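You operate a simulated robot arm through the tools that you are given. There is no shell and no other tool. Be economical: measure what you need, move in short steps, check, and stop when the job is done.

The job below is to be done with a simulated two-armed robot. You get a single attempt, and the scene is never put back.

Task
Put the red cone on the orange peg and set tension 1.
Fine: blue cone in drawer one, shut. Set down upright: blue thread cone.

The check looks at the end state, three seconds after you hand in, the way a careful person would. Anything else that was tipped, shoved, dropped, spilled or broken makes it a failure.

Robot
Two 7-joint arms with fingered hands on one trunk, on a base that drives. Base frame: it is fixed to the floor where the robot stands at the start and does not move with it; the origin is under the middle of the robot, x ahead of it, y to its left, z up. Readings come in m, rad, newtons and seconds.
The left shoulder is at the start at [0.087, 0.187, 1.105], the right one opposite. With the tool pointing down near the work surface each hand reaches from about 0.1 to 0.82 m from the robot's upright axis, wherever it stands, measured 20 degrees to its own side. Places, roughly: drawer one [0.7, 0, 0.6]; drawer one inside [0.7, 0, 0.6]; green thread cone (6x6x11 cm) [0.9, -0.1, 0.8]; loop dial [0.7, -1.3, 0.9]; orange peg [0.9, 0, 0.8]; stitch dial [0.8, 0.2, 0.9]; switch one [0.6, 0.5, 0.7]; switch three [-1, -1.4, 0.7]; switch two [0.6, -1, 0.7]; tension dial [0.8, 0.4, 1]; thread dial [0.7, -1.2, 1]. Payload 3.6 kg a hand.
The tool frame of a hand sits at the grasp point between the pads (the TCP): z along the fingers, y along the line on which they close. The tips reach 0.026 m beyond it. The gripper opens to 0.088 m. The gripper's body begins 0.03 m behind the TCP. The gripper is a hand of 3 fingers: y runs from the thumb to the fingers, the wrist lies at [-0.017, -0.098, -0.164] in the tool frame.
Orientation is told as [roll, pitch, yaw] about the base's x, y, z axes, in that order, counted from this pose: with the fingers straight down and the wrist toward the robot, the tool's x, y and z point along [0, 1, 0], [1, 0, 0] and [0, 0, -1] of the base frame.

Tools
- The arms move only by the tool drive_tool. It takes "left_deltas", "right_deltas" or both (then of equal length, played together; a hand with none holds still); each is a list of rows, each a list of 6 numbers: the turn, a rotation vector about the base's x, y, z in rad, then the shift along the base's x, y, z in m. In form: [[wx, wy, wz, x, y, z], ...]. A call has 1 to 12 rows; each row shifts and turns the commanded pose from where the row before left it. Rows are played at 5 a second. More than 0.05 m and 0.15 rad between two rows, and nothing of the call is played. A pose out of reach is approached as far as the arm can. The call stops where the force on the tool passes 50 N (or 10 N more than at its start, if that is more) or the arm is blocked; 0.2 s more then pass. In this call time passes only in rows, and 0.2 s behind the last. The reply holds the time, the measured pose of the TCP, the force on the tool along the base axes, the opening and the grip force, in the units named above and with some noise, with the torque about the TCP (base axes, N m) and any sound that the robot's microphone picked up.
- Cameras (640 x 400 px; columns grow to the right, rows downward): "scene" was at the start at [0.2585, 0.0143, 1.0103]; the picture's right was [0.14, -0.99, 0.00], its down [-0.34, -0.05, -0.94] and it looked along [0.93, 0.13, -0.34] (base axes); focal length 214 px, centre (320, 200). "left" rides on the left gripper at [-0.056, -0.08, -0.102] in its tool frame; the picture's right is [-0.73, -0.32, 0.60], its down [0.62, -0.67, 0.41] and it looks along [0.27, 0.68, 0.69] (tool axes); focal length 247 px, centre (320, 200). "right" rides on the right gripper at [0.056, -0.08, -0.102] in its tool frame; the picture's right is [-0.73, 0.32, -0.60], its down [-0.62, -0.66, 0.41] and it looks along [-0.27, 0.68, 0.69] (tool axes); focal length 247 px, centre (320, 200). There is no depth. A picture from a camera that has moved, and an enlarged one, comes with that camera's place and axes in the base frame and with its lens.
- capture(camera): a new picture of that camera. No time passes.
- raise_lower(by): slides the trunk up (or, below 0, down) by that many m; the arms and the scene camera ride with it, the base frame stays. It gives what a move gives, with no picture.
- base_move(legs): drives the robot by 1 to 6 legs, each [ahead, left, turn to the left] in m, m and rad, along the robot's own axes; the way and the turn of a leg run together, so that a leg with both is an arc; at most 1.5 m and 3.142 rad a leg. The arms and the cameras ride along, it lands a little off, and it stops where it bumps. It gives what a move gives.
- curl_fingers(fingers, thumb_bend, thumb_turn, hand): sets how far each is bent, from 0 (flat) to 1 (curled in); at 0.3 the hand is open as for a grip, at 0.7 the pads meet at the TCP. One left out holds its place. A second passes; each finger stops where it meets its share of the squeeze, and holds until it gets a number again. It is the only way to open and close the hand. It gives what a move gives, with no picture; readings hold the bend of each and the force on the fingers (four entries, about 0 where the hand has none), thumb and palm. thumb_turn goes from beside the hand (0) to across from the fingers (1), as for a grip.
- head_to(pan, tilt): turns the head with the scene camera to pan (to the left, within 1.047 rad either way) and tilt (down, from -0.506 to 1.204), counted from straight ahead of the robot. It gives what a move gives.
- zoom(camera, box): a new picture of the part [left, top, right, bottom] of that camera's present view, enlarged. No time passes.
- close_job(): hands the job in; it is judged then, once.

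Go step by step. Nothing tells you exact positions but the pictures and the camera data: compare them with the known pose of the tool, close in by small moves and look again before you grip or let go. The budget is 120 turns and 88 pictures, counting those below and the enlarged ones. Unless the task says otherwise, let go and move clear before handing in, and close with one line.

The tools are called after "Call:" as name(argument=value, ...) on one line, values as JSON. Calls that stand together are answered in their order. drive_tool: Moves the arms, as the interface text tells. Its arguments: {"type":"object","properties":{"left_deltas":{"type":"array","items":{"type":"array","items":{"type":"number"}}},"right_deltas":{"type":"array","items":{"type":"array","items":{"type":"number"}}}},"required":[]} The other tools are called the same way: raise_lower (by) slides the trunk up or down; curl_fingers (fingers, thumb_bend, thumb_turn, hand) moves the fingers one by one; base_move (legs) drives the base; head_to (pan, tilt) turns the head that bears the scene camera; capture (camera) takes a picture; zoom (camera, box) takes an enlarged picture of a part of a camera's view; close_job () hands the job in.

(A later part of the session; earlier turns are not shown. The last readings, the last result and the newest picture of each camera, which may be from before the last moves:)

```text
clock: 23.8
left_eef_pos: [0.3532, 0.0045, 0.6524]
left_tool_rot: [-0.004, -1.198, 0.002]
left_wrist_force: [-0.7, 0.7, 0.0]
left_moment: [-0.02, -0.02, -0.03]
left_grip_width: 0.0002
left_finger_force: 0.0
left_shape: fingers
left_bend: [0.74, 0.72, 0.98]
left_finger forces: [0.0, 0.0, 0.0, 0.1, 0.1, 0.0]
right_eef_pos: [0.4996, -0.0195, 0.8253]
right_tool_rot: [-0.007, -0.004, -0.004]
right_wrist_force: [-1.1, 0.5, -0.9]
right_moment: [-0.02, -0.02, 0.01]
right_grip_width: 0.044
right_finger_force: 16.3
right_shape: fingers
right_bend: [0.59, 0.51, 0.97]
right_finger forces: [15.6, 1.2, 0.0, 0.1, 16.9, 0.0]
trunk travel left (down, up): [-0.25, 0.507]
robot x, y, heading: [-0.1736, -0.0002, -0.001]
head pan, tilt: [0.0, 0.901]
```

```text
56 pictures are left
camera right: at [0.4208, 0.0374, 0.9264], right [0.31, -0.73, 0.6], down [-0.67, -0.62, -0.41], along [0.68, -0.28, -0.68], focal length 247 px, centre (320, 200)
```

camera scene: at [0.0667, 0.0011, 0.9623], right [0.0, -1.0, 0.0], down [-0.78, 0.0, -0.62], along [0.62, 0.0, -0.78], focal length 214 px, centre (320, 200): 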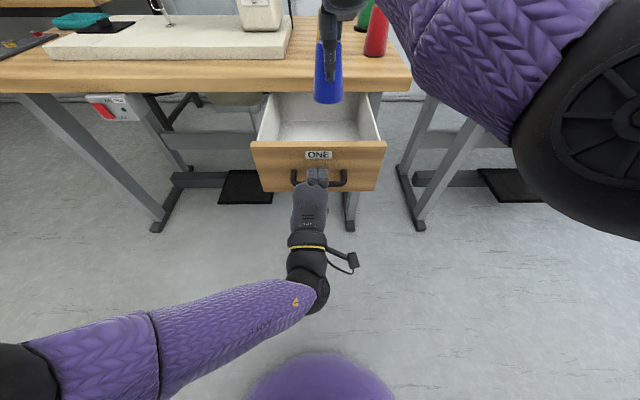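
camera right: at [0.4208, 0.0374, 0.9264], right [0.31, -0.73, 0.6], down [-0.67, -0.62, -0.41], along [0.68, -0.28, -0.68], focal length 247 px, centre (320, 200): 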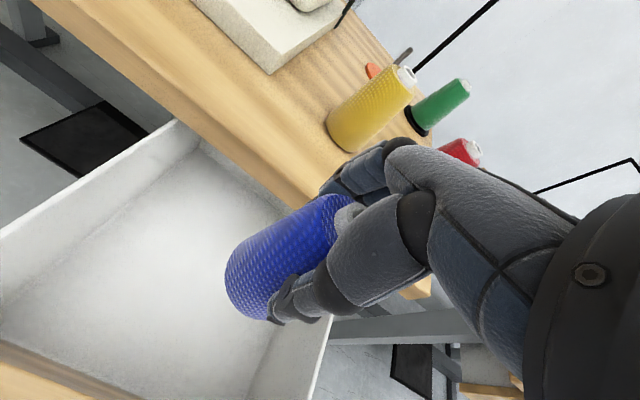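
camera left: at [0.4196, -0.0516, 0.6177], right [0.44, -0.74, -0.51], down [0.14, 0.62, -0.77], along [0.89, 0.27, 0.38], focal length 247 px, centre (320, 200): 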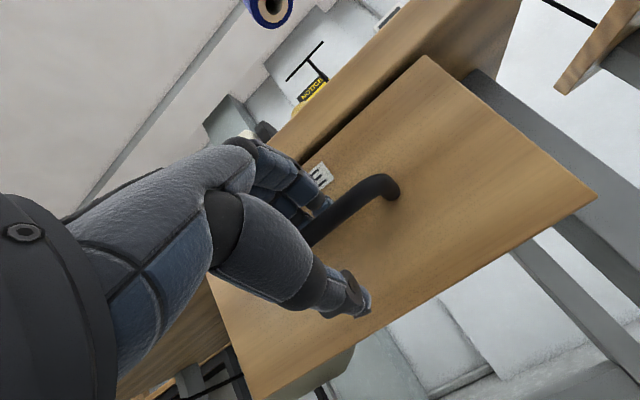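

The cone is over the drawer opening with knuckle clearance to the table edge of about 3 cm. I'll lower it, slightly toward me, and stop on contact.

Call:
drive_tool(right_deltas=[[0, 0, 0, -0.003, 0.002, -0.032], [0, 0, 0, -0.003, 0.002, -0.032], [0, 0, 0, -0.003, 0, -0.032], [0, 0, 0, 0, 0, -0.03]])

Call:
capture(camera="right")

Call:
zoom(camera="scene", box=[240, 70, 400, 200])

```text
clock: 24.8
left_eef_pos: [0.3522, 0.0034, 0.6537]
left_tool_rot: [-0.003, -1.201, 0.004]
left_wrist_force: [0.1, 0.0, -0.4]
left_moment: [-0.04, 0.0, -0.01]
left_grip_width: 0.0
left_finger_force: 0.0
left_shape: fingers
left_bend: [0.74, 0.72, 0.98]
left_finger forces: [0.0, 0.0, 0.0, 0.0, 0.0, 0.1]
right_eef_pos: [0.4913, -0.0144, 0.6978]
right_tool_rot: [-0.007, -0.003, -0.007]
right_wrist_force: [0.4, -0.2, -1.4]
right_moment: [0.01, -0.02, 0.01]
right_grip_width: 0.0433
right_finger_force: 16.8
right_shape: fingers
right_bend: [0.59, 0.51, 0.97]
right_finger forces: [15.5, 1.2, 0.1, 0.0, 16.8, 0.0]
trunk travel left (down, up): [-0.25, 0.507]
robot x, y, heading: [-0.1773, -0.0018, 0.001]
head pan, tilt: [0.0, 0.901]
```

```text
55 pictures are left
camera right: at [0.4126, 0.0414, 0.7983], right [0.31, -0.73, 0.6], down [-0.67, -0.62, -0.41], along [0.68, -0.27, -0.68], focal length 247 px, centre (320, 200)
```

right: 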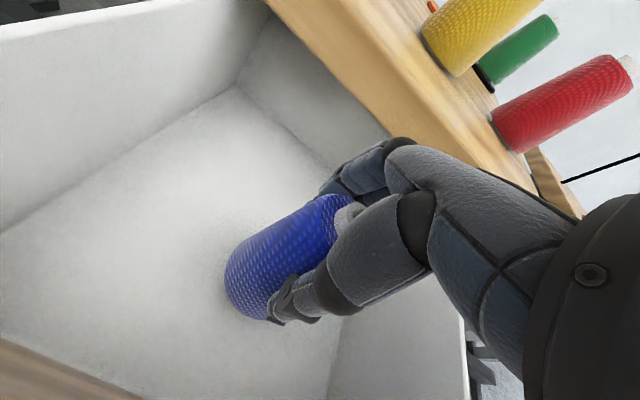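

```text
3.08 times, centred on (320, 135) of scene
camera zoom: at [0.0668, 0.0011, 0.9623], right [0.0, -1.0, 0.0], down [-0.78, 0.0, -0.62], along [0.62, 0.0, -0.78], focal length 660 px, centre (320, 400)
```

zoom: 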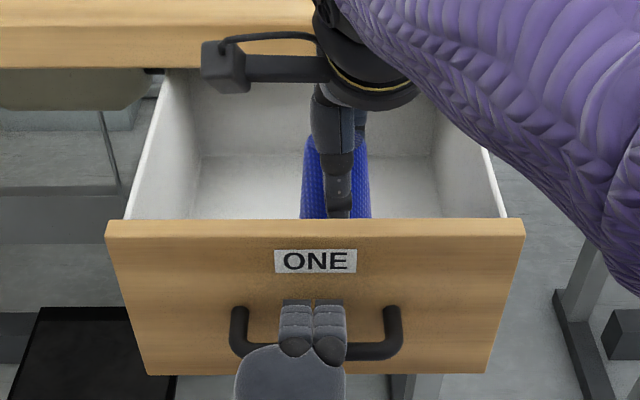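

Going down in small steps now, watching the vertical force for floor contact.

Call:
drive_tool(right_deltas=[[0, 0, 0, 0, 0, -0.008], [0, 0, 0, 0, 0, -0.008], [0, 0, 0, 0, 0, -0.006]])

```text
clock: 25.6
left_eef_pos: [0.3512, 0.0046, 0.6553]
left_tool_rot: [-0.003, -1.199, 0.004]
left_wrist_force: [0.0, -0.4, -1.0]
left_moment: [-0.03, 0.03, -0.01]
left_grip_width: 0.0001
left_finger_force: 0.1
left_shape: fingers
left_bend: [0.74, 0.72, 0.98]
left_finger forces: [0.0, 0.1, 0.0, 0.0, 0.0, 0.1]
right_eef_pos: [0.4922, -0.0152, 0.6769]
right_tool_rot: [-0.003, -0.004, -0.004]
right_wrist_force: [0.3, -0.5, 4.5]
right_moment: [0.02, -0.05, 0.05]
right_grip_width: 0.0439
right_finger_force: 18.3
right_shape: fingers
right_bend: [0.59, 0.51, 0.97]
right_finger forces: [16.4, 1.3, 0.0, 0.0, 18.8, 0.0]
trunk travel left (down, up): [-0.25, 0.507]
robot x, y, heading: [-0.1754, -0.0006, -0.002]
head pan, tilt: [0.0, 0.901]
```

The floor is touched (force turned to +4.5 N). I'll open the right hand and lift straight off.

Call:
curl_fingers(hand="right", fingers=0.3, thumb_bend=0.3)

Call:
drive_tool(right_deltas=[[0, 0, 0, 0, 0, 0.02], [0, 0, 0, 0, 0, 0.03], [0, 0, 0, 0, 0, 0.04], [0, 0, 0, 0, 0, 0.04], [0, 0, 0, 0, -0.02, 0.04], [0, 0, 0, 0, -0.03, 0.04], [0, 0, 0, 0, -0.03, 0.04], [0, 0, 0, 0, -0.04, 0.03]])

Call:
capture(camera="scene")

Call:
zoom(camera="scene", box=[240, 70, 400, 200])

```text
clock: 26.6
left_eef_pos: [0.3509, 0.0033, 0.6533]
left_tool_rot: [-0.004, -1.2, 0.003]
left_wrist_force: [-0.1, 0.9, 1.8]
left_moment: [0.01, -0.02, 0.02]
left_grip_width: 0.0
left_finger_force: 0.1
left_shape: fingers
left_bend: [0.74, 0.72, 0.98]
left_finger forces: [0.0, 0.1, 0.0, 0.0, 0.0, 0.0]
right_eef_pos: [0.4914, -0.0156, 0.6753]
right_tool_rot: [-0.007, -0.002, -0.006]
right_wrist_force: [0.7, -0.2, -0.1]
right_moment: [0.02, -0.01, 0.0]
right_grip_width: 0.0883
right_finger_force: 0.7
right_shape: fingers
right_bend: [0.3, 0.3, 0.97]
right_finger forces: [0.1, 0.1, 0.0, 0.1, 0.3, 0.0]
trunk travel left (down, up): [-0.25, 0.507]
robot x, y, heading: [-0.1747, -0.0026, 0.001]
head pan, tilt: [0.0, 0.901]
```

```text
clock: 28.4
left_eef_pos: [0.3518, 0.0041, 0.6537]
left_tool_rot: [-0.003, -1.199, 0.004]
left_wrist_force: [0.1, -1.0, -0.9]
left_moment: [0.01, -0.02, 0.01]
left_grip_width: 0.0
left_finger_force: 0.0
left_shape: fingers
left_bend: [0.74, 0.72, 0.98]
left_finger forces: [0.1, 0.0, 0.0, 0.0, 0.1, 0.1]
right_eef_pos: [0.4908, -0.1346, 0.9571]
right_tool_rot: [-0.005, 0.0, -0.002]
right_wrist_force: [-0.6, 1.0, -0.5]
right_moment: [0.02, 0.0, 0.01]
right_grip_width: 0.0881
right_finger_force: 0.1
right_shape: fingers
right_bend: [0.3, 0.3, 0.97]
right_finger forces: [0.0, 0.0, 0.1, 0.0, 0.0, 0.0]
trunk travel left (down, up): [-0.25, 0.507]
robot x, y, heading: [-0.1743, 0.0015, -0.006]
head pan, tilt: [0.0, 0.901]
```

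```text
53 pictures are left
camera scene: at [0.0664, 0.0009, 0.9624], right [0.0, -1.0, 0.0], down [-0.78, 0.0, -0.62], along [0.62, 0.0, -0.78], focal length 214 px, centre (320, 200)
```

scene: 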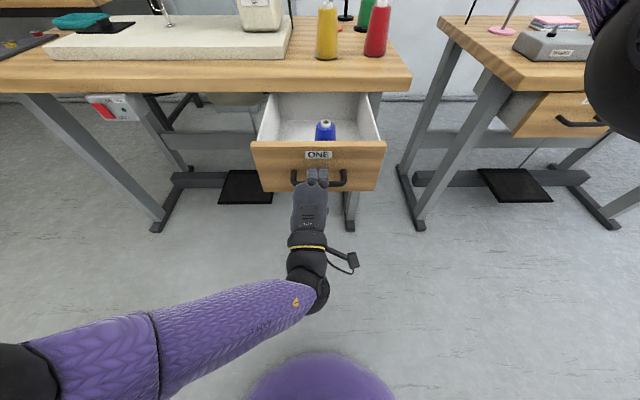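

```text
3.08 times, centred on (320, 135) of scene
camera zoom: at [0.0664, 0.0009, 0.9624], right [0.0, -1.0, 0.0], down [-0.78, 0.0, -0.62], along [0.62, 0.0, -0.78], focal length 660 px, centre (320, 400)
```

zoom: 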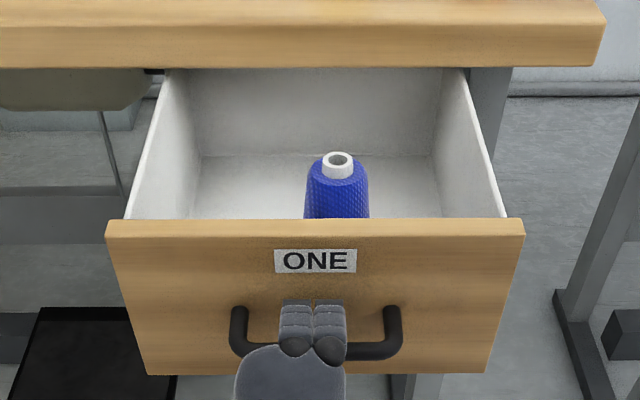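

The blue cone stands upright in the drawer, its top at about z 0.698 against a table underside near 0.715. I'll push the drawer partway, slowly, and check the clearance.

Call:
drive_tool(left_deltas=[[0, 0, 0, 0.005, 0, 0], [0, 0, 0, 0.009, 0, 0], [0, 0, 0, 0.01, 0, 0], [0, 0, 0, 0.01, 0, 0], [0, 0, 0, 0.01, 0, 0], [0, 0, 0, 0.01, 0, 0], [0, 0, 0, 0.01, 0, 0], [0, 0, 0, 0.01, 0, 0], [0, 0, 0, 0.01, 0, 0], [0, 0, 0, 0.006, 0, 0], [0, 0, 0, 0.003, 0, 0]])

Call:
zoom(camera="scene", box=[240, 60, 400, 160])

```text
clock: 30.8
left_eef_pos: [0.4248, 0.0138, 0.6725]
left_tool_rot: [0.003, -1.18, -0.009]
left_wrist_force: [-1.7, -17.4, -40.0]
left_moment: [0.0, -0.75, 0.34]
left_grip_width: 0.0124
left_finger_force: 19.1
left_shape: fingers
left_bend: [0.75, 0.62, 0.9]
left_finger forces: [0.0, 0.3, 0.0, 0.1, 38.3, 0.0]
left hand out of reach, approached as far as the arm can: row 4, 5, 6, 7, 9, 10
right_eef_pos: [0.4933, -0.1354, 0.9552]
right_tool_rot: [-0.006, 0.0, -0.006]
right_wrist_force: [0.3, -0.1, -0.4]
right_moment: [0.01, 0.0, 0.0]
right_grip_width: 0.0881
right_finger_force: 0.1
right_shape: fingers
right_bend: [0.3, 0.3, 0.97]
right_finger forces: [0.1, 0.0, 0.1, 0.1, 0.1, 0.0]
trunk travel left (down, up): [-0.25, 0.507]
robot x, y, heading: [-0.1764, -0.0033, -0.004]
head pan, tilt: [0.0, 0.901]
```

```text
4.00 times, centred on (320, 110) of scene
camera zoom: at [0.0691, -0.0002, 0.9615], right [0.0, -1.0, 0.0], down [-0.79, 0.0, -0.62], along [0.62, 0.0, -0.79], focal length 858 px, centre (320, 560)
```

zoom: 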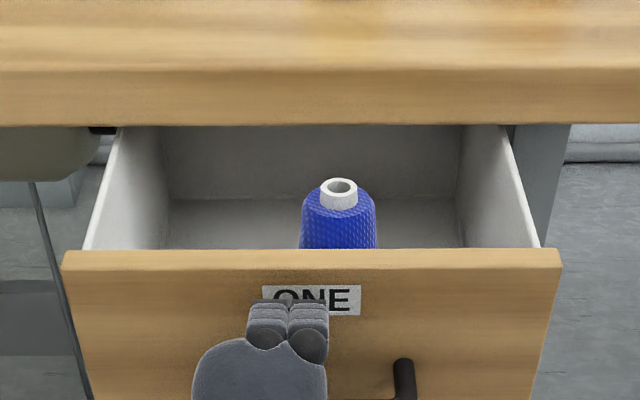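

The left arm hit a kinematic limit mid-push and is pressing up on the bar. I'll relax it back to the bar's height and then push with the base instead.

Call:
drive_tool(left_deltas=[[0, 0, 0, -0.005, -0.005, -0.008], [0, -0.02, 0.01, -0.01, -0.005, -0.01]])

Call:
zoom(camera="scene", box=[240, 60, 400, 200])

```text
clock: 31.4
left_eef_pos: [0.4042, 0.0127, 0.6714]
left_tool_rot: [0.003, -1.207, 0.005]
left_wrist_force: [1.5, -10.5, -31.5]
left_moment: [0.06, -0.53, 0.2]
left_grip_width: 0.0103
left_finger_force: 14.9
left_shape: fingers
left_bend: [0.75, 0.63, 0.92]
left_finger forces: [0.1, 0.0, 0.0, 0.0, 29.8, 0.0]
left hand out of reach, approached as far as the arm can: row 1, 2
right_eef_pos: [0.4918, -0.135, 0.9554]
right_tool_rot: [-0.006, 0.002, -0.004]
right_wrist_force: [-1.1, 0.0, 0.3]
right_moment: [0.01, -0.01, 0.0]
right_grip_width: 0.088
right_finger_force: 0.1
right_shape: fingers
right_bend: [0.3, 0.3, 0.97]
right_finger forces: [0.1, 0.1, 0.0, 0.0, 0.0, 0.1]
trunk travel left (down, up): [-0.25, 0.507]
robot x, y, heading: [-0.1785, -0.0024, -0.005]
head pan, tilt: [0.0, 0.901]
```

```text
2.86 times, centred on (320, 130) of scene
camera zoom: at [0.0685, 0.0008, 0.9619], right [0.0, -1.0, 0.0], down [-0.79, 0.0, -0.62], along [0.62, 0.0, -0.79], focal length 613 px, centre (320, 400)
```

zoom: 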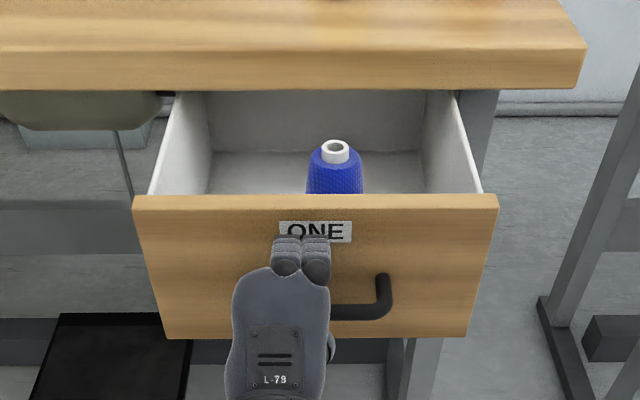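

The thumb under the bar is taking the load, so I'll open the left hand and back it away from the handle.

Call:
curl_fingers(hand="left", fingers=0.4, thumb_bend=0.3)

Call:
zoom(camera="scene", box=[200, 60, 400, 260])

Call:
capture(camera="left")

```text
clock: 32.4
left_eef_pos: [0.4032, 0.0124, 0.6776]
left_tool_rot: [-0.004, -1.219, 0.014]
left_wrist_force: [0.0, 0.6, -0.1]
left_moment: [0.01, -0.02, 0.01]
left_grip_width: 0.0774
left_finger_force: 0.1
left_shape: fingers
left_bend: [0.4, 0.3, 0.97]
left_finger forces: [0.0, 0.0, 0.0, 0.1, 0.0, 0.1]
right_eef_pos: [0.4904, -0.1334, 0.9569]
right_tool_rot: [-0.008, -0.003, -0.005]
right_wrist_force: [1.4, 0.0, -0.2]
right_moment: [0.0, 0.01, 0.01]
right_grip_width: 0.0882
right_finger_force: 0.0
right_shape: fingers
right_bend: [0.3, 0.3, 0.97]
right_finger forces: [0.1, 0.0, 0.1, 0.0, 0.0, 0.0]
trunk travel left (down, up): [-0.25, 0.507]
robot x, y, heading: [-0.1753, -0.0016, -0.002]
head pan, tilt: [0.0, 0.901]
```

```text
2.00 times, centred on (300, 160) of scene
camera zoom: at [0.0665, 0.0011, 0.9625], right [0.0, -1.0, 0.0], down [-0.78, 0.0, -0.62], along [0.62, 0.0, -0.78], focal length 429 px, centre (360, 280)
```

zoom: 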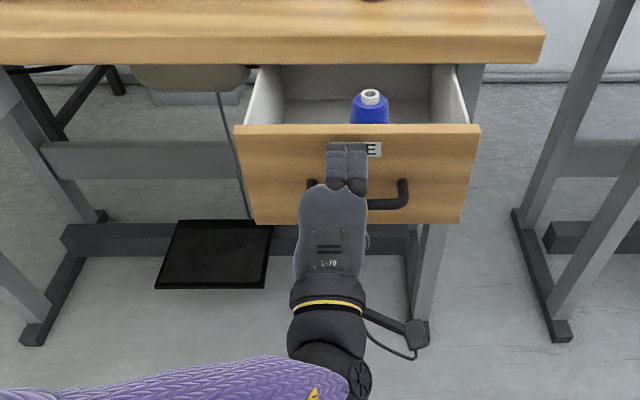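

```text
48 pictures are left
camera left: at [0.2812, -0.045, 0.6379], right [0.46, -0.73, -0.5], down [0.15, 0.62, -0.77], along [0.87, 0.28, 0.4], focal length 247 px, centre (320, 200)
```

left: 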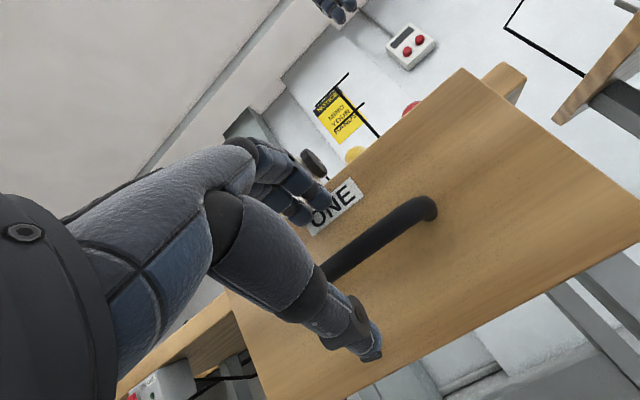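

The left hand is free again, with fingers over the bar and thumb under it. The drawer is still open about 12 cm. I'll push it in with the base in a gentle stage and check.

Call:
base_move(legs=[[0.06, 0, 0]])

Call:
zoom(camera="scene", box=[200, 60, 400, 260])

```text
clock: 33.4
left_eef_pos: [0.464, 0.0128, 0.6769]
left_tool_rot: [-0.006, -1.217, 0.014]
left_wrist_force: [0.1, -0.1, 0.0]
left_moment: [-0.03, -0.02, 0.01]
left_grip_width: 0.0773
left_finger_force: 0.0
left_shape: fingers
left_bend: [0.4, 0.3, 0.97]
left_finger forces: [0.0, 0.1, 0.0, 0.0, 0.0, 0.1]
right_eef_pos: [0.5518, -0.134, 0.9564]
right_tool_rot: [-0.007, -0.002, -0.003]
right_wrist_force: [0.1, 0.0, -0.9]
right_moment: [0.01, 0.03, -0.04]
right_grip_width: 0.0885
right_finger_force: 0.1
right_shape: fingers
right_bend: [0.3, 0.3, 0.97]
right_finger forces: [0.1, 0.0, 0.1, 0.0, 0.0, 0.1]
trunk travel left (down, up): [-0.25, 0.507]
robot x, y, heading: [-0.1135, -0.0005, 0.004]
head pan, tilt: [0.0, 0.901]
```

```text
2.00 times, centred on (300, 160) of scene
camera zoom: at [0.1273, 0.0012, 0.9621], right [0.0, -1.0, 0.0], down [-0.78, 0.0, -0.62], along [0.62, 0.0, -0.78], focal length 429 px, centre (360, 280)
```

zoom: 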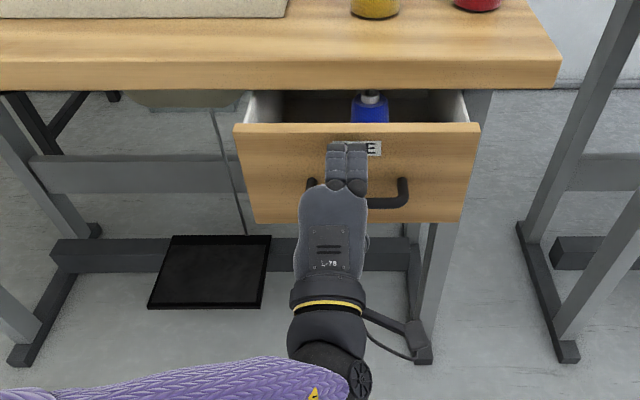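

The drawer moved with the hand; the cone's collar is now right at the table edge. I'll zoom in to be sure it passes beneath.

Call:
zoom(camera="scene", box=[280, 85, 376, 145])

```text
6.67 times, centred on (328, 115) of scene
camera zoom: at [0.1273, 0.0012, 0.9621], right [0.0, -1.0, 0.0], down [-0.78, 0.0, -0.62], along [0.62, 0.0, -0.78], focal length 1430 px, centre (267, 767)
```

zoom: 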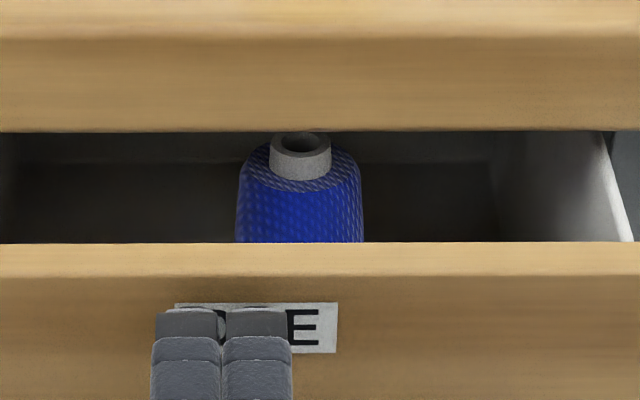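

The collar is shaded and already passing under the table top, upright. I'll continue closing.

Call:
base_move(legs=[[0.05, 0, 0]])

Call:
zoom(camera="scene", box=[240, 100, 400, 220])

```text
clock: 34.3
left_eef_pos: [0.5141, 0.0127, 0.676]
left_tool_rot: [-0.004, -1.22, 0.017]
left_wrist_force: [0.3, -0.7, 0.7]
left_moment: [0.01, -0.01, -0.01]
left_grip_width: 0.0779
left_finger_force: 0.0
left_shape: fingers
left_bend: [0.4, 0.3, 0.97]
left_finger forces: [0.0, 0.0, 0.0, 0.0, 0.1, 0.1]
right_eef_pos: [0.6017, -0.1339, 0.9574]
right_tool_rot: [-0.008, -0.001, -0.003]
right_wrist_force: [-0.6, 0.3, -0.2]
right_moment: [-0.02, -0.03, 0.03]
right_grip_width: 0.0881
right_finger_force: 0.0
right_shape: fingers
right_bend: [0.3, 0.3, 0.97]
right_finger forces: [0.1, 0.1, 0.1, 0.1, 0.0, 0.0]
trunk travel left (down, up): [-0.25, 0.507]
robot x, y, heading: [-0.0652, -0.001, 0.004]
head pan, tilt: [0.0, 0.901]
```

```text
3.33 times, centred on (320, 160) of scene
camera zoom: at [0.1773, 0.0015, 0.9621], right [0.0, -1.0, 0.0], down [-0.78, 0.0, -0.62], along [0.62, 0.0, -0.78], focal length 715 px, centre (320, 333)
```

zoom: 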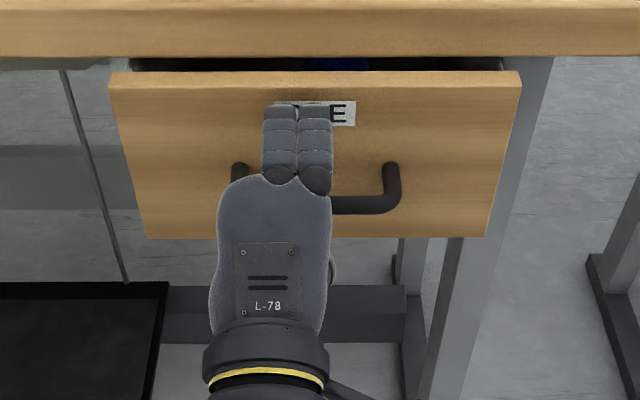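

About 2 cm remain. One more small push.

Call:
base_move(legs=[[0.017, 0, 0]])

Call:
zoom(camera="scene", box=[240, 100, 400, 220])

```text
clock: 35.1
left_eef_pos: [0.5305, 0.0139, 0.6768]
left_tool_rot: [-0.003, -1.22, 0.015]
left_wrist_force: [0.1, 0.5, 0.5]
left_moment: [-0.03, 0.02, 0.03]
left_grip_width: 0.0775
left_finger_force: 0.0
left_shape: fingers
left_bend: [0.4, 0.3, 0.97]
left_finger forces: [0.0, 0.1, 0.0, 0.0, 0.0, 0.0]
right_eef_pos: [0.6186, -0.1331, 0.9555]
right_tool_rot: [-0.005, -0.002, -0.004]
right_wrist_force: [0.0, -0.1, -0.2]
right_moment: [0.01, 0.03, 0.01]
right_grip_width: 0.0883
right_finger_force: 0.2
right_shape: fingers
right_bend: [0.3, 0.3, 0.97]
right_finger forces: [0.0, 0.0, 0.0, 0.0, 0.1, 0.0]
trunk travel left (down, up): [-0.25, 0.507]
robot x, y, heading: [-0.0481, -0.0026, 0.006]
head pan, tilt: [0.0, 0.901]
```

```text
3.33 times, centred on (320, 160) of scene
camera zoom: at [0.1942, 0.0015, 0.9621], right [0.0, -1.0, 0.0], down [-0.78, 0.0, -0.62], along [0.62, 0.0, -0.78], focal length 715 px, centre (320, 333)
```

zoom: 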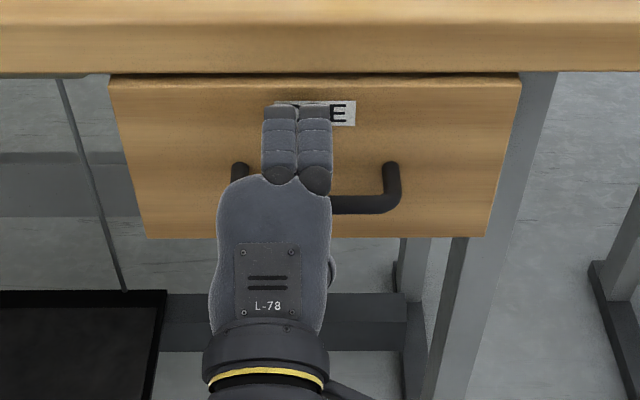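

Almost shut, about 4 mm left by the label's position. A last small push.

Call:
base_move(legs=[[0.006, 0, 0]])

Call:
zoom(camera="scene", box=[240, 100, 400, 220])

```text
clock: 35.8
left_eef_pos: [0.5369, 0.0133, 0.6752]
left_tool_rot: [-0.004, -1.218, 0.017]
left_wrist_force: [0.1, -0.6, -1.1]
left_moment: [0.01, -0.02, 0.01]
left_grip_width: 0.0778
left_finger_force: 0.2
left_shape: fingers
left_bend: [0.4, 0.3, 0.97]
left_finger forces: [0.0, 0.1, 0.0, 0.1, 0.0, 0.0]
right_eef_pos: [0.6247, -0.1333, 0.9558]
right_tool_rot: [-0.007, -0.001, -0.004]
right_wrist_force: [0.2, 0.4, -1.0]
right_moment: [0.02, -0.02, 0.01]
right_grip_width: 0.0878
right_finger_force: 0.1
right_shape: fingers
right_bend: [0.3, 0.3, 0.97]
right_finger forces: [0.0, 0.0, 0.0, 0.2, 0.0, 0.0]
trunk travel left (down, up): [-0.25, 0.507]
robot x, y, heading: [-0.0433, -0.0036, -0.0]
head pan, tilt: [0.0, 0.901]
```

```text
3.33 times, centred on (320, 160) of scene
camera zoom: at [0.1997, 0.0015, 0.9623], right [0.0, -1.0, 0.0], down [-0.78, 0.0, -0.62], along [0.62, 0.0, -0.78], focal length 715 px, centre (320, 333)
```

zoom: 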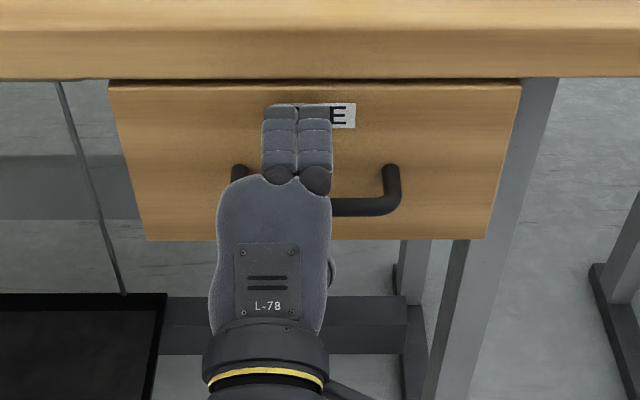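

The drawer is shut: the label is back at its original depth, x 0.6075. I'll open the left hand wide and draw it straight back off the bar.

Call:
curl_fingers(hand="left", fingers=0.25, thumb_bend=0.2)

Call:
drive_tool(left_deltas=[[0, 0, 0, -0.02, 0, 0], [0, 0, 0, -0.03, 0, 0], [0, 0, 0, -0.03, 0, 0]])

Call:
capture(camera="scene")

```text
clock: 36.8
left_eef_pos: [0.5378, 0.0137, 0.6761]
left_tool_rot: [-0.004, -1.218, 0.015]
left_wrist_force: [-4.4, -0.2, -4.4]
left_moment: [0.07, -0.03, -0.03]
left_grip_width: 0.0993
left_finger_force: 3.1
left_shape: fingers
left_bend: [0.27, 0.2, 0.97]
left_finger forces: [3.9, 1.9, 0.0, 0.1, 0.0, 0.0]
right_eef_pos: [0.6237, -0.1338, 0.9578]
right_tool_rot: [-0.004, -0.002, -0.004]
right_wrist_force: [-0.1, 0.8, 0.0]
right_moment: [0.01, -0.01, 0.0]
right_grip_width: 0.0883
right_finger_force: 0.0
right_shape: fingers
right_bend: [0.3, 0.3, 0.97]
right_finger forces: [0.0, 0.0, 0.0, 0.0, 0.1, 0.0]
trunk travel left (down, up): [-0.25, 0.507]
robot x, y, heading: [-0.0428, 0.0007, 0.003]
head pan, tilt: [0.0, 0.901]
```

```text
clock: 37.6
left_eef_pos: [0.4556, 0.0134, 0.6777]
left_tool_rot: [-0.007, -1.221, 0.018]
left_wrist_force: [0.8, 1.6, -0.3]
left_moment: [-0.05, 0.0, -0.04]
left_grip_width: 0.1019
left_finger_force: 0.1
left_shape: fingers
left_bend: [0.25, 0.2, 0.97]
left_finger forces: [0.0, 0.0, 0.0, 0.1, 0.1, 0.0]
right_eef_pos: [0.6236, -0.1332, 0.9563]
right_tool_rot: [-0.004, -0.002, -0.003]
right_wrist_force: [-0.1, -0.3, 0.5]
right_moment: [-0.01, 0.03, 0.04]
right_grip_width: 0.0883
right_finger_force: 0.1
right_shape: fingers
right_bend: [0.3, 0.3, 0.97]
right_finger forces: [0.0, 0.1, 0.0, 0.0, 0.0, 0.0]
trunk travel left (down, up): [-0.25, 0.507]
robot x, y, heading: [-0.0424, 0.0016, 0.003]
head pan, tilt: [0.0, 0.901]
```

```text
42 pictures are left
camera scene: at [0.1991, 0.0016, 0.9625], right [0.0, -1.0, 0.0], down [-0.78, 0.0, -0.62], along [0.62, 0.0, -0.78], focal length 214 px, centre (320, 200)
```

scene: 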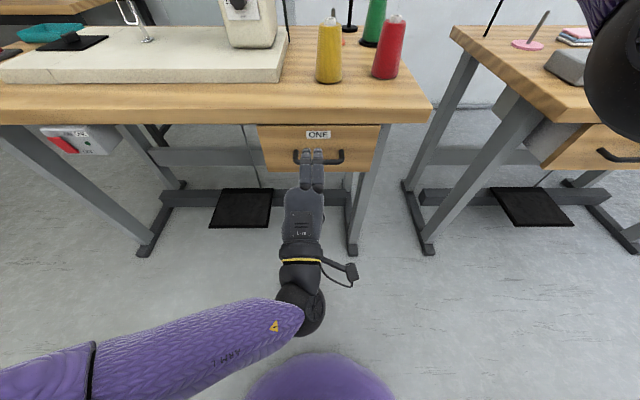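

The drawer stayed shut. I'll lift the left hand up and out to the left, and bring the right hand over the red cone.

Call:
drive_tool(left_deltas=[[0, 0, 0, 0, 0.031, 0.03], [0, 0, 0, 0, 0.031, 0.03], [0, 0, 0, 0, 0.031, 0.03], [0, 0, 0, 0, 0.031, 0.03], [0, 0, 0, 0, 0.031, 0.03], [0, 0, 0, 0, 0.031, 0.03], [0, 0, 0, 0, 0.031, 0.03], [0, 0, 0, 0, 0.031, 0.03], [0, 0, 0, 0, 0.031, 0.03], [0, 0, 0, 0, 0.031, 0.03], [0, 0, 0, 0, 0.031, 0.03]], right_deltas=[[0, 0, 0, 0.0095, -0.001, -0.002], [0, 0, 0, 0.0095, -0.001, -0.002], [0, 0, 0, 0.0095, -0.001, -0.002], [0, 0, 0, 0.0095, -0.001, -0.002], [0, 0, 0, 0.0095, -0.001, -0.002], [0, 0, 0, 0.0095, -0.001, -0.002], [0, 0, 0, 0.0095, -0.001, -0.002], [0, 0, 0, 0.0095, -0.001, -0.002], [0, 0, 0, 0.0095, -0.001, -0.002], [0, 0, 0, 0.0095, -0.001, -0.002], [0, 0, 0, 0.0095, -0.001, -0.002]])

Call:
capture(camera="right")

```text
clock: 40.0
left_eef_pos: [0.4568, 0.3574, 1.0097]
left_tool_rot: [0.001, -1.222, 0.009]
left_wrist_force: [0.3, 0.4, 0.7]
left_moment: [-0.01, 0.0, 0.0]
left_grip_width: 0.1019
left_finger_force: 0.0
left_shape: fingers
left_bend: [0.25, 0.2, 0.97]
left_finger forces: [0.1, 0.0, 0.1, 0.0, 0.0, 0.0]
right_eef_pos: [0.7286, -0.1445, 0.9353]
right_tool_rot: [-0.006, -0.003, -0.003]
right_wrist_force: [0.0, 0.0, -0.1]
right_moment: [-0.01, -0.03, -0.02]
right_grip_width: 0.0881
right_finger_force: 0.0
right_shape: fingers
right_bend: [0.3, 0.3, 0.97]
right_finger forces: [0.0, 0.0, 0.0, 0.0, 0.1, 0.0]
trunk travel left (down, up): [-0.25, 0.507]
robot x, y, heading: [-0.0456, 0.0011, 0.001]
head pan, tilt: [0.0, 0.901]
```

```text
41 pictures are left
camera right: at [0.6486, -0.0883, 1.0364], right [0.32, -0.73, 0.6], down [-0.67, -0.62, -0.41], along [0.68, -0.27, -0.68], focal length 247 px, centre (320, 200)
```

right: 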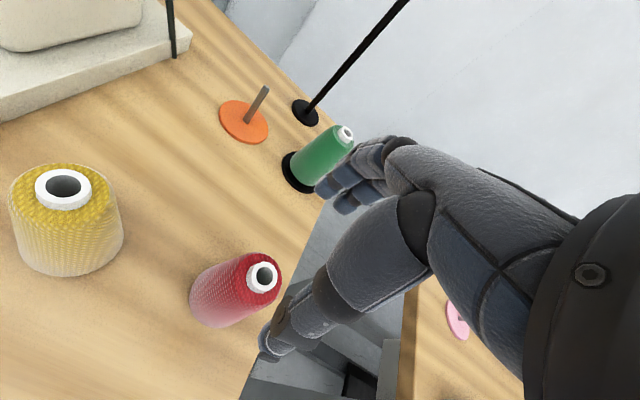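

The red cone's hole projects about 5 mm back from directly beneath the TCP. I'll correct that and descend around it.

Call:
drive_tool(right_deltas=[[0, 0, 0, -0.003, 0, -0.02], [0, 0, 0, -0.003, 0, -0.02]])

Call:
capture(camera="right")

```text
clock: 40.6
left_eef_pos: [0.4573, 0.3576, 1.0077]
left_tool_rot: [-0.004, -1.219, 0.013]
left_wrist_force: [-1.0, -0.1, -0.8]
left_moment: [-0.04, 0.01, 0.02]
left_grip_width: 0.102
left_finger_force: 0.0
left_shape: fingers
left_bend: [0.25, 0.2, 0.97]
left_finger forces: [0.0, 0.0, 0.0, 0.1, 0.0, 0.1]
right_eef_pos: [0.722, -0.1462, 0.8934]
right_tool_rot: [-0.008, -0.001, -0.002]
right_wrist_force: [-0.1, 0.3, -0.1]
right_moment: [0.0, -0.02, -0.02]
right_grip_width: 0.088
right_finger_force: 0.0
right_shape: fingers
right_bend: [0.3, 0.3, 0.97]
right_finger forces: [0.0, 0.1, 0.1, 0.1, 0.0, 0.1]
trunk travel left (down, up): [-0.25, 0.507]
robot x, y, heading: [-0.0478, -0.0001, 0.001]
head pan, tilt: [0.0, 0.901]
```

```text
40 pictures are left
camera right: at [0.6426, -0.0888, 0.996], right [0.32, -0.73, 0.6], down [-0.67, -0.62, -0.41], along [0.68, -0.27, -0.68], focal length 247 px, centre (320, 200)
```

right: 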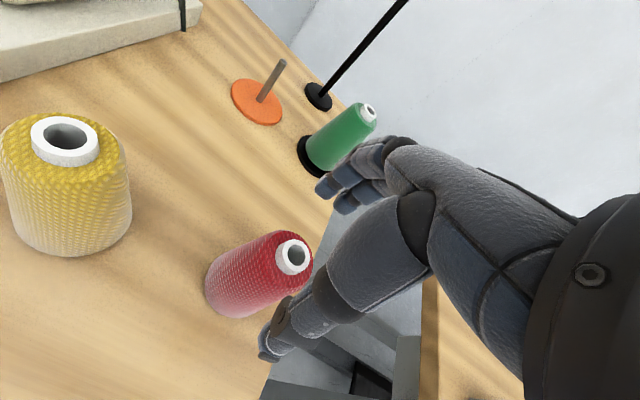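

Now the hole is right beneath the TCP. Descending and gripping.

Call:
drive_tool(right_deltas=[[0, 0, 0, 0, 0, -0.02], [0, 0, 0, 0, 0, -0.02], [0, 0, 0, 0, 0, -0.019]])

Call:
curl_fingers(hand="right", fingers=0.7, thumb_bend=0.7)

Call:
drive_tool(right_deltas=[[0, 0, 0, 0, 0, 0.02], [0, 0, 0, 0, 0, 0.04], [0, 0, 0, 0, 0, 0.04], [0, 0, 0, 0, 0, 0.04]])

Call:
capture(camera="right")

```text
clock: 41.4
left_eef_pos: [0.4571, 0.3554, 1.0077]
left_tool_rot: [-0.007, -1.219, 0.016]
left_wrist_force: [0.9, -0.1, 0.3]
left_moment: [0.01, 0.0, 0.01]
left_grip_width: 0.1017
left_finger_force: 0.1
left_shape: fingers
left_bend: [0.25, 0.2, 0.97]
left_finger forces: [0.1, 0.1, 0.1, 0.0, 0.0, 0.0]
right_eef_pos: [0.7209, -0.145, 0.8346]
right_tool_rot: [-0.006, -0.001, -0.002]
right_wrist_force: [0.8, 0.5, 0.6]
right_moment: [0.01, -0.03, -0.03]
right_grip_width: 0.0884
right_finger_force: 0.1
right_shape: fingers
right_bend: [0.3, 0.3, 0.97]
right_finger forces: [0.0, 0.0, 0.1, 0.0, 0.0, 0.0]
trunk travel left (down, up): [-0.25, 0.507]
robot x, y, heading: [-0.0402, -0.0005, 0.002]
head pan, tilt: [0.0, 0.901]
```

```text
clock: 42.4
left_eef_pos: [0.4571, 0.3562, 1.0078]
left_tool_rot: [-0.005, -1.219, 0.016]
left_wrist_force: [-0.5, 0.9, -0.5]
left_moment: [0.02, 0.0, 0.01]
left_grip_width: 0.1019
left_finger_force: 0.0
left_shape: fingers
left_bend: [0.25, 0.2, 0.97]
left_finger forces: [0.0, 0.0, 0.0, 0.0, 0.1, 0.0]
right_eef_pos: [0.7205, -0.1442, 0.8363]
right_tool_rot: [-0.004, -0.002, -0.004]
right_wrist_force: [1.2, 0.2, 1.2]
right_moment: [0.01, -0.12, -0.01]
right_grip_width: 0.0439
right_finger_force: 17.6
right_shape: fingers
right_bend: [0.58, 0.51, 0.97]
right_finger forces: [15.6, 2.8, 0.0, 0.0, 17.8, 0.0]
trunk travel left (down, up): [-0.25, 0.507]
robot x, y, heading: [-0.0406, -0.0013, 0.002]
head pan, tilt: [0.0, 0.901]
```

```text
clock: 43.4
left_eef_pos: [0.4578, 0.3561, 1.0077]
left_tool_rot: [-0.005, -1.219, 0.015]
left_wrist_force: [0.3, -0.1, -0.3]
left_moment: [-0.01, 0.01, -0.08]
left_grip_width: 0.1019
left_finger_force: 0.2
left_shape: fingers
left_bend: [0.25, 0.2, 0.97]
left_finger forces: [0.0, 0.0, 0.0, 0.0, 0.1, 0.0]
right_eef_pos: [0.7238, -0.1431, 0.9758]
right_tool_rot: [-0.005, -0.002, -0.002]
right_wrist_force: [-0.4, 0.2, -1.5]
right_moment: [0.0, -0.02, 0.0]
right_grip_width: 0.0441
right_finger_force: 17.7
right_shape: fingers
right_bend: [0.58, 0.51, 0.97]
right_finger forces: [14.3, 2.4, 0.0, 0.1, 17.8, 0.0]
trunk travel left (down, up): [-0.25, 0.507]
robot x, y, heading: [-0.0424, -0.0041, 0.002]
head pan, tilt: [0.0, 0.901]
```

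```text
39 pictures are left
camera right: at [0.6447, -0.0879, 1.0775], right [0.32, -0.73, 0.6], down [-0.67, -0.62, -0.41], along [0.68, -0.27, -0.68], focal length 247 px, centre (320, 200)
```

right: 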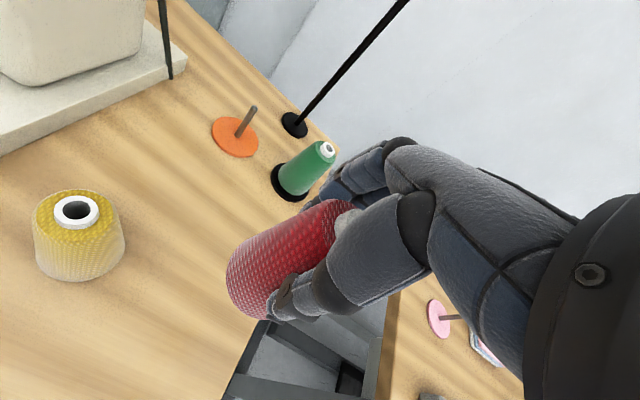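

The red cone is gripped like the blue one was. Before driving in I'll raise the left hand clear of the machine head and lift the cone a bit more.

Call:
drive_tool(left_deltas=[[0, 0, 0, 0, -0.018, 0.04], [0, 0, 0, 0, -0.018, 0.04], [0, 0, 0, 0, -0.018, 0.04], [0, 0, 0, 0, -0.018, 0.04], [0, 0, 0, 0, -0.018, 0.04], [0, 0, 0, 0, -0.018, 0.04]], right_deltas=[[0, 0, 0, 0, 0.012, 0.004], [0, 0, 0, 0, 0.012, 0.004], [0, 0, 0, 0, 0.012, 0.004], [0, 0, 0, 0, 0.012, 0.004], [0, 0, 0, 0, 0.012, 0.004], [0, 0, 0, 0, 0.012, 0.004]])

Call:
base_move(legs=[[0.2, 0, 0]])

Call:
head_to(pan=-0.1, tilt=0.4)

Call:
capture(camera="scene")

Call:
capture(camera="right")

```text
clock: 44.8
left_eef_pos: [0.4652, 0.249, 1.2459]
left_tool_rot: [-0.001, -1.216, 0.011]
left_wrist_force: [0.5, -0.2, 0.4]
left_moment: [-0.01, 0.04, 0.01]
left_grip_width: 0.1018
left_finger_force: 0.0
left_shape: fingers
left_bend: [0.25, 0.2, 0.97]
left_finger forces: [0.1, 0.1, 0.0, 0.1, 0.1, 0.0]
left hand out of reach, approached as far as the arm can: row 3
right_eef_pos: [0.7189, -0.0727, 0.9997]
right_tool_rot: [-0.005, -0.002, -0.002]
right_wrist_force: [-1.1, 0.3, -1.5]
right_moment: [0.03, -0.03, 0.01]
right_grip_width: 0.0438
right_finger_force: 17.4
right_shape: fingers
right_bend: [0.58, 0.51, 0.97]
right_finger forces: [14.3, 2.4, 0.1, 0.0, 17.7, 0.1]
right hand out of reach, approached as far as the arm can: row 6
trunk travel left (down, up): [-0.25, 0.507]
robot x, y, heading: [-0.0428, -0.0021, 0.002]
head pan, tilt: [0.0, 0.901]
```

```text
clock: 46.4
left_eef_pos: [0.6677, 0.2512, 1.2452]
left_tool_rot: [-0.004, -1.216, 0.019]
left_wrist_force: [-0.5, 0.0, 0.4]
left_moment: [-0.02, -0.01, 0.01]
left_grip_width: 0.1022
left_finger_force: 0.1
left_shape: fingers
left_bend: [0.25, 0.2, 0.97]
left_finger forces: [0.1, 0.1, 0.1, 0.0, 0.0, 0.1]
right_eef_pos: [0.9223, -0.0715, 0.9978]
right_tool_rot: [-0.006, 0.0, -0.003]
right_wrist_force: [-0.4, 0.0, -2.5]
right_moment: [-0.03, 0.01, -0.01]
right_grip_width: 0.0435
right_finger_force: 17.4
right_shape: fingers
right_bend: [0.58, 0.51, 0.97]
right_finger forces: [14.5, 2.3, 0.0, 0.1, 17.7, 0.0]
trunk travel left (down, up): [-0.25, 0.507]
robot x, y, heading: [0.1573, 0.0029, 0.002]
head pan, tilt: [0.0, 0.901]
```

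```text
clock: 47.4
left_eef_pos: [0.6661, 0.2527, 1.2457]
left_tool_rot: [-0.006, -1.218, 0.017]
left_wrist_force: [-0.9, -0.5, 0.0]
left_moment: [0.02, 0.02, 0.01]
left_grip_width: 0.1021
left_finger_force: 0.2
left_shape: fingers
left_bend: [0.25, 0.2, 0.97]
left_finger forces: [0.0, 0.0, 0.0, 0.0, 0.0, 0.1]
right_eef_pos: [0.922, -0.0718, 1.001]
right_tool_rot: [-0.006, 0.0, -0.001]
right_wrist_force: [-0.6, 0.2, -1.9]
right_moment: [0.0, -0.04, 0.04]
right_grip_width: 0.0434
right_finger_force: 17.7
right_shape: fingers
right_bend: [0.58, 0.51, 0.97]
right_finger forces: [14.5, 2.5, 0.0, 0.0, 17.8, 0.0]
trunk travel left (down, up): [-0.25, 0.507]
robot x, y, heading: [0.1578, 0.0009, 0.004]
head pan, tilt: [-0.099, 0.4]
```

```text
38 pictures are left
camera scene: at [0.4183, -0.0067, 1.0053], right [-0.1, -1.0, 0.0], down [-0.39, 0.04, -0.92], along [0.92, -0.09, -0.39], focal length 214 px, centre (320, 200)
```

scene: 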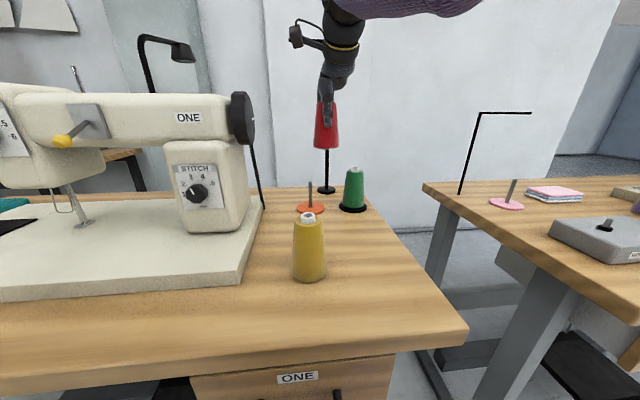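

```text
37 pictures are left
camera right: at [0.8427, -0.0155, 1.1011], right [0.32, -0.73, 0.6], down [-0.67, -0.63, -0.41], along [0.68, -0.27, -0.69], focal length 247 px, centre (320, 200)
```

right: 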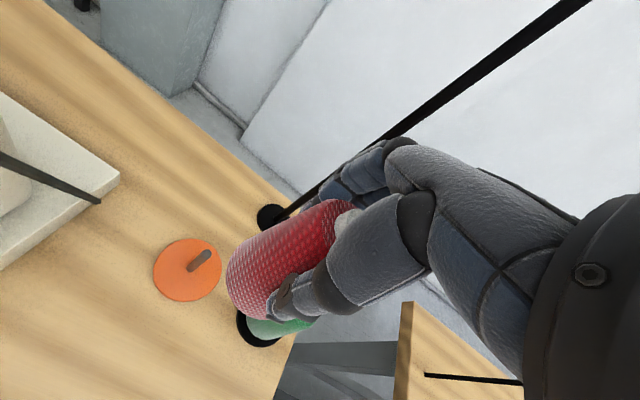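

The orange peg measures (0.944, -0.035), matching where the blue cone was gripped, (0.945, -0.036). I'll position the red cone just over it and verify.

Call:
drive_tool(right_deltas=[[0, 0, 0, 0.0115, 0.018, -0.01], [0, 0, 0, 0.0115, 0.0175, -0.015], [0, 0, 0, 0, 0, -0.02]])

Call:
capture(camera="right")

Call:
zoom(camera="scene", box=[250, 110, 370, 230])

```text
clock: 48.1
left_eef_pos: [0.668, 0.2527, 1.2463]
left_tool_rot: [-0.005, -1.218, 0.018]
left_wrist_force: [-0.2, -0.4, -0.6]
left_moment: [0.01, 0.03, 0.02]
left_grip_width: 0.1022
left_finger_force: 0.0
left_shape: fingers
left_bend: [0.25, 0.2, 0.97]
left_finger forces: [0.0, 0.1, 0.0, 0.1, 0.1, 0.0]
right_eef_pos: [0.9149, -0.0455, 0.951]
right_tool_rot: [-0.005, 0.001, -0.001]
right_wrist_force: [0.2, -0.9, -1.5]
right_moment: [0.0, 0.02, 0.02]
right_grip_width: 0.0435
right_finger_force: 17.5
right_shape: fingers
right_bend: [0.58, 0.51, 0.97]
right_finger forces: [14.4, 2.3, 0.0, 0.1, 17.6, 0.0]
right hand out of reach, approached as far as the arm can: row 1, 2
trunk travel left (down, up): [-0.25, 0.507]
robot x, y, heading: [0.1604, 0.0003, -0.001]
head pan, tilt: [-0.099, 0.4]
```

```text
36 pictures are left
camera right: at [0.8354, 0.011, 1.0531], right [0.32, -0.73, 0.6], down [-0.67, -0.62, -0.41], along [0.68, -0.27, -0.69], focal length 247 px, centre (320, 200)
```

right: 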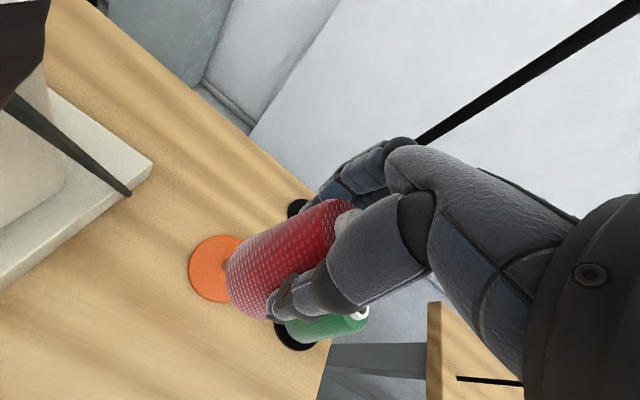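

```text
3.33 times, centred on (310, 170) of scene
camera zoom: at [0.4185, -0.0067, 1.0053], right [-0.1, -1.0, 0.0], down [-0.39, 0.04, -0.92], along [0.92, -0.09, -0.39], focal length 715 px, centre (353, 300)
```

zoom: 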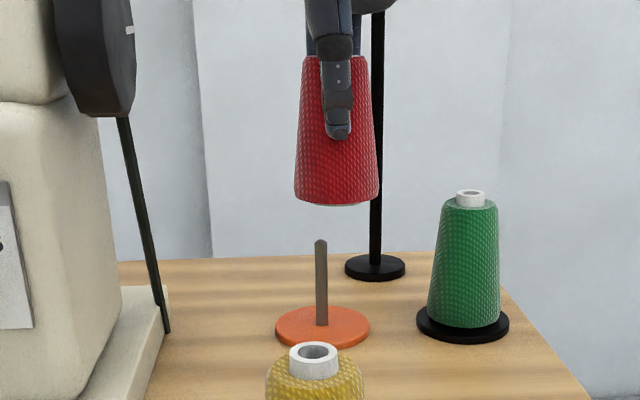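

The arm is at the edge of its reach, so I'll drive 5 cm closer and then realign.

Call:
base_move(legs=[[0.05, 0, 0]])

Call:
drive_tool(right_deltas=[[0, 0, 0, -0.01, 0.005, 0], [0, 0, 0, -0.01, 0.004, -0.002]])

Call:
capture(camera="right")

Call:
zoom(camera="scene", box=[250, 110, 370, 230])

```text
clock: 49.1
left_eef_pos: [0.7193, 0.2523, 1.2459]
left_tool_rot: [-0.006, -1.216, 0.018]
left_wrist_force: [0.4, 1.2, -0.5]
left_moment: [0.01, -0.02, 0.02]
left_grip_width: 0.1021
left_finger_force: 0.1
left_shape: fingers
left_bend: [0.25, 0.2, 0.97]
left_finger forces: [0.0, 0.0, 0.1, 0.0, 0.1, 0.0]
right_eef_pos: [0.9655, -0.0431, 0.9511]
right_tool_rot: [-0.006, -0.002, 0.001]
right_wrist_force: [0.4, 0.1, -1.7]
right_moment: [0.0, 0.01, -0.03]
right_grip_width: 0.0435
right_finger_force: 17.7
right_shape: fingers
right_bend: [0.58, 0.51, 0.97]
right_finger forces: [14.5, 2.4, 0.1, 0.1, 17.7, 0.1]
trunk travel left (down, up): [-0.25, 0.507]
robot x, y, heading: [0.2077, 0.0003, -0.001]
head pan, tilt: [-0.099, 0.4]
```

```text
clock: 49.7
left_eef_pos: [0.7159, 0.2525, 1.2467]
left_tool_rot: [-0.006, -1.218, 0.02]
left_wrist_force: [-0.3, 0.8, -0.2]
left_moment: [0.01, -0.01, -0.03]
left_grip_width: 0.1018
left_finger_force: 0.1
left_shape: fingers
left_bend: [0.25, 0.2, 0.97]
left_finger forces: [0.0, 0.0, 0.0, 0.1, 0.0, 0.0]
right_eef_pos: [0.9427, -0.036, 0.9503]
right_tool_rot: [-0.006, 0.0, 0.001]
right_wrist_force: [0.0, 1.4, -1.8]
right_moment: [-0.01, -0.04, 0.03]
right_grip_width: 0.0436
right_finger_force: 17.2
right_shape: fingers
right_bend: [0.58, 0.51, 0.97]
right_finger forces: [14.4, 2.3, 0.0, 0.0, 17.6, 0.1]
trunk travel left (down, up): [-0.25, 0.507]
robot x, y, heading: [0.2076, 0.0004, 0.004]
head pan, tilt: [-0.099, 0.4]
```

```text
34 pictures are left
camera right: at [0.8638, 0.0208, 1.0516], right [0.32, -0.73, 0.6], down [-0.66, -0.63, -0.41], along [0.68, -0.27, -0.69], focal length 247 px, centre (320, 200)
```

right: 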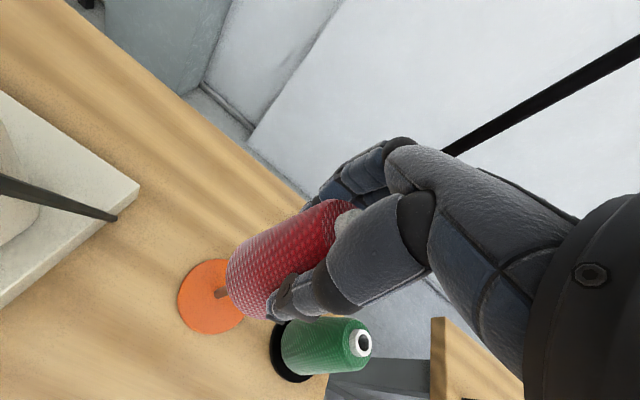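

```text
3.33 times, centred on (310, 170) of scene
camera zoom: at [0.4681, -0.0062, 1.0055], right [-0.1, -1.0, 0.0], down [-0.39, 0.04, -0.92], along [0.92, -0.09, -0.39], focal length 715 px, centre (353, 300)
```

zoom: 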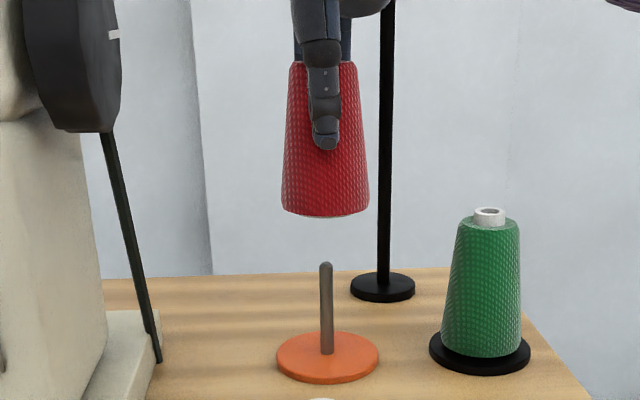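

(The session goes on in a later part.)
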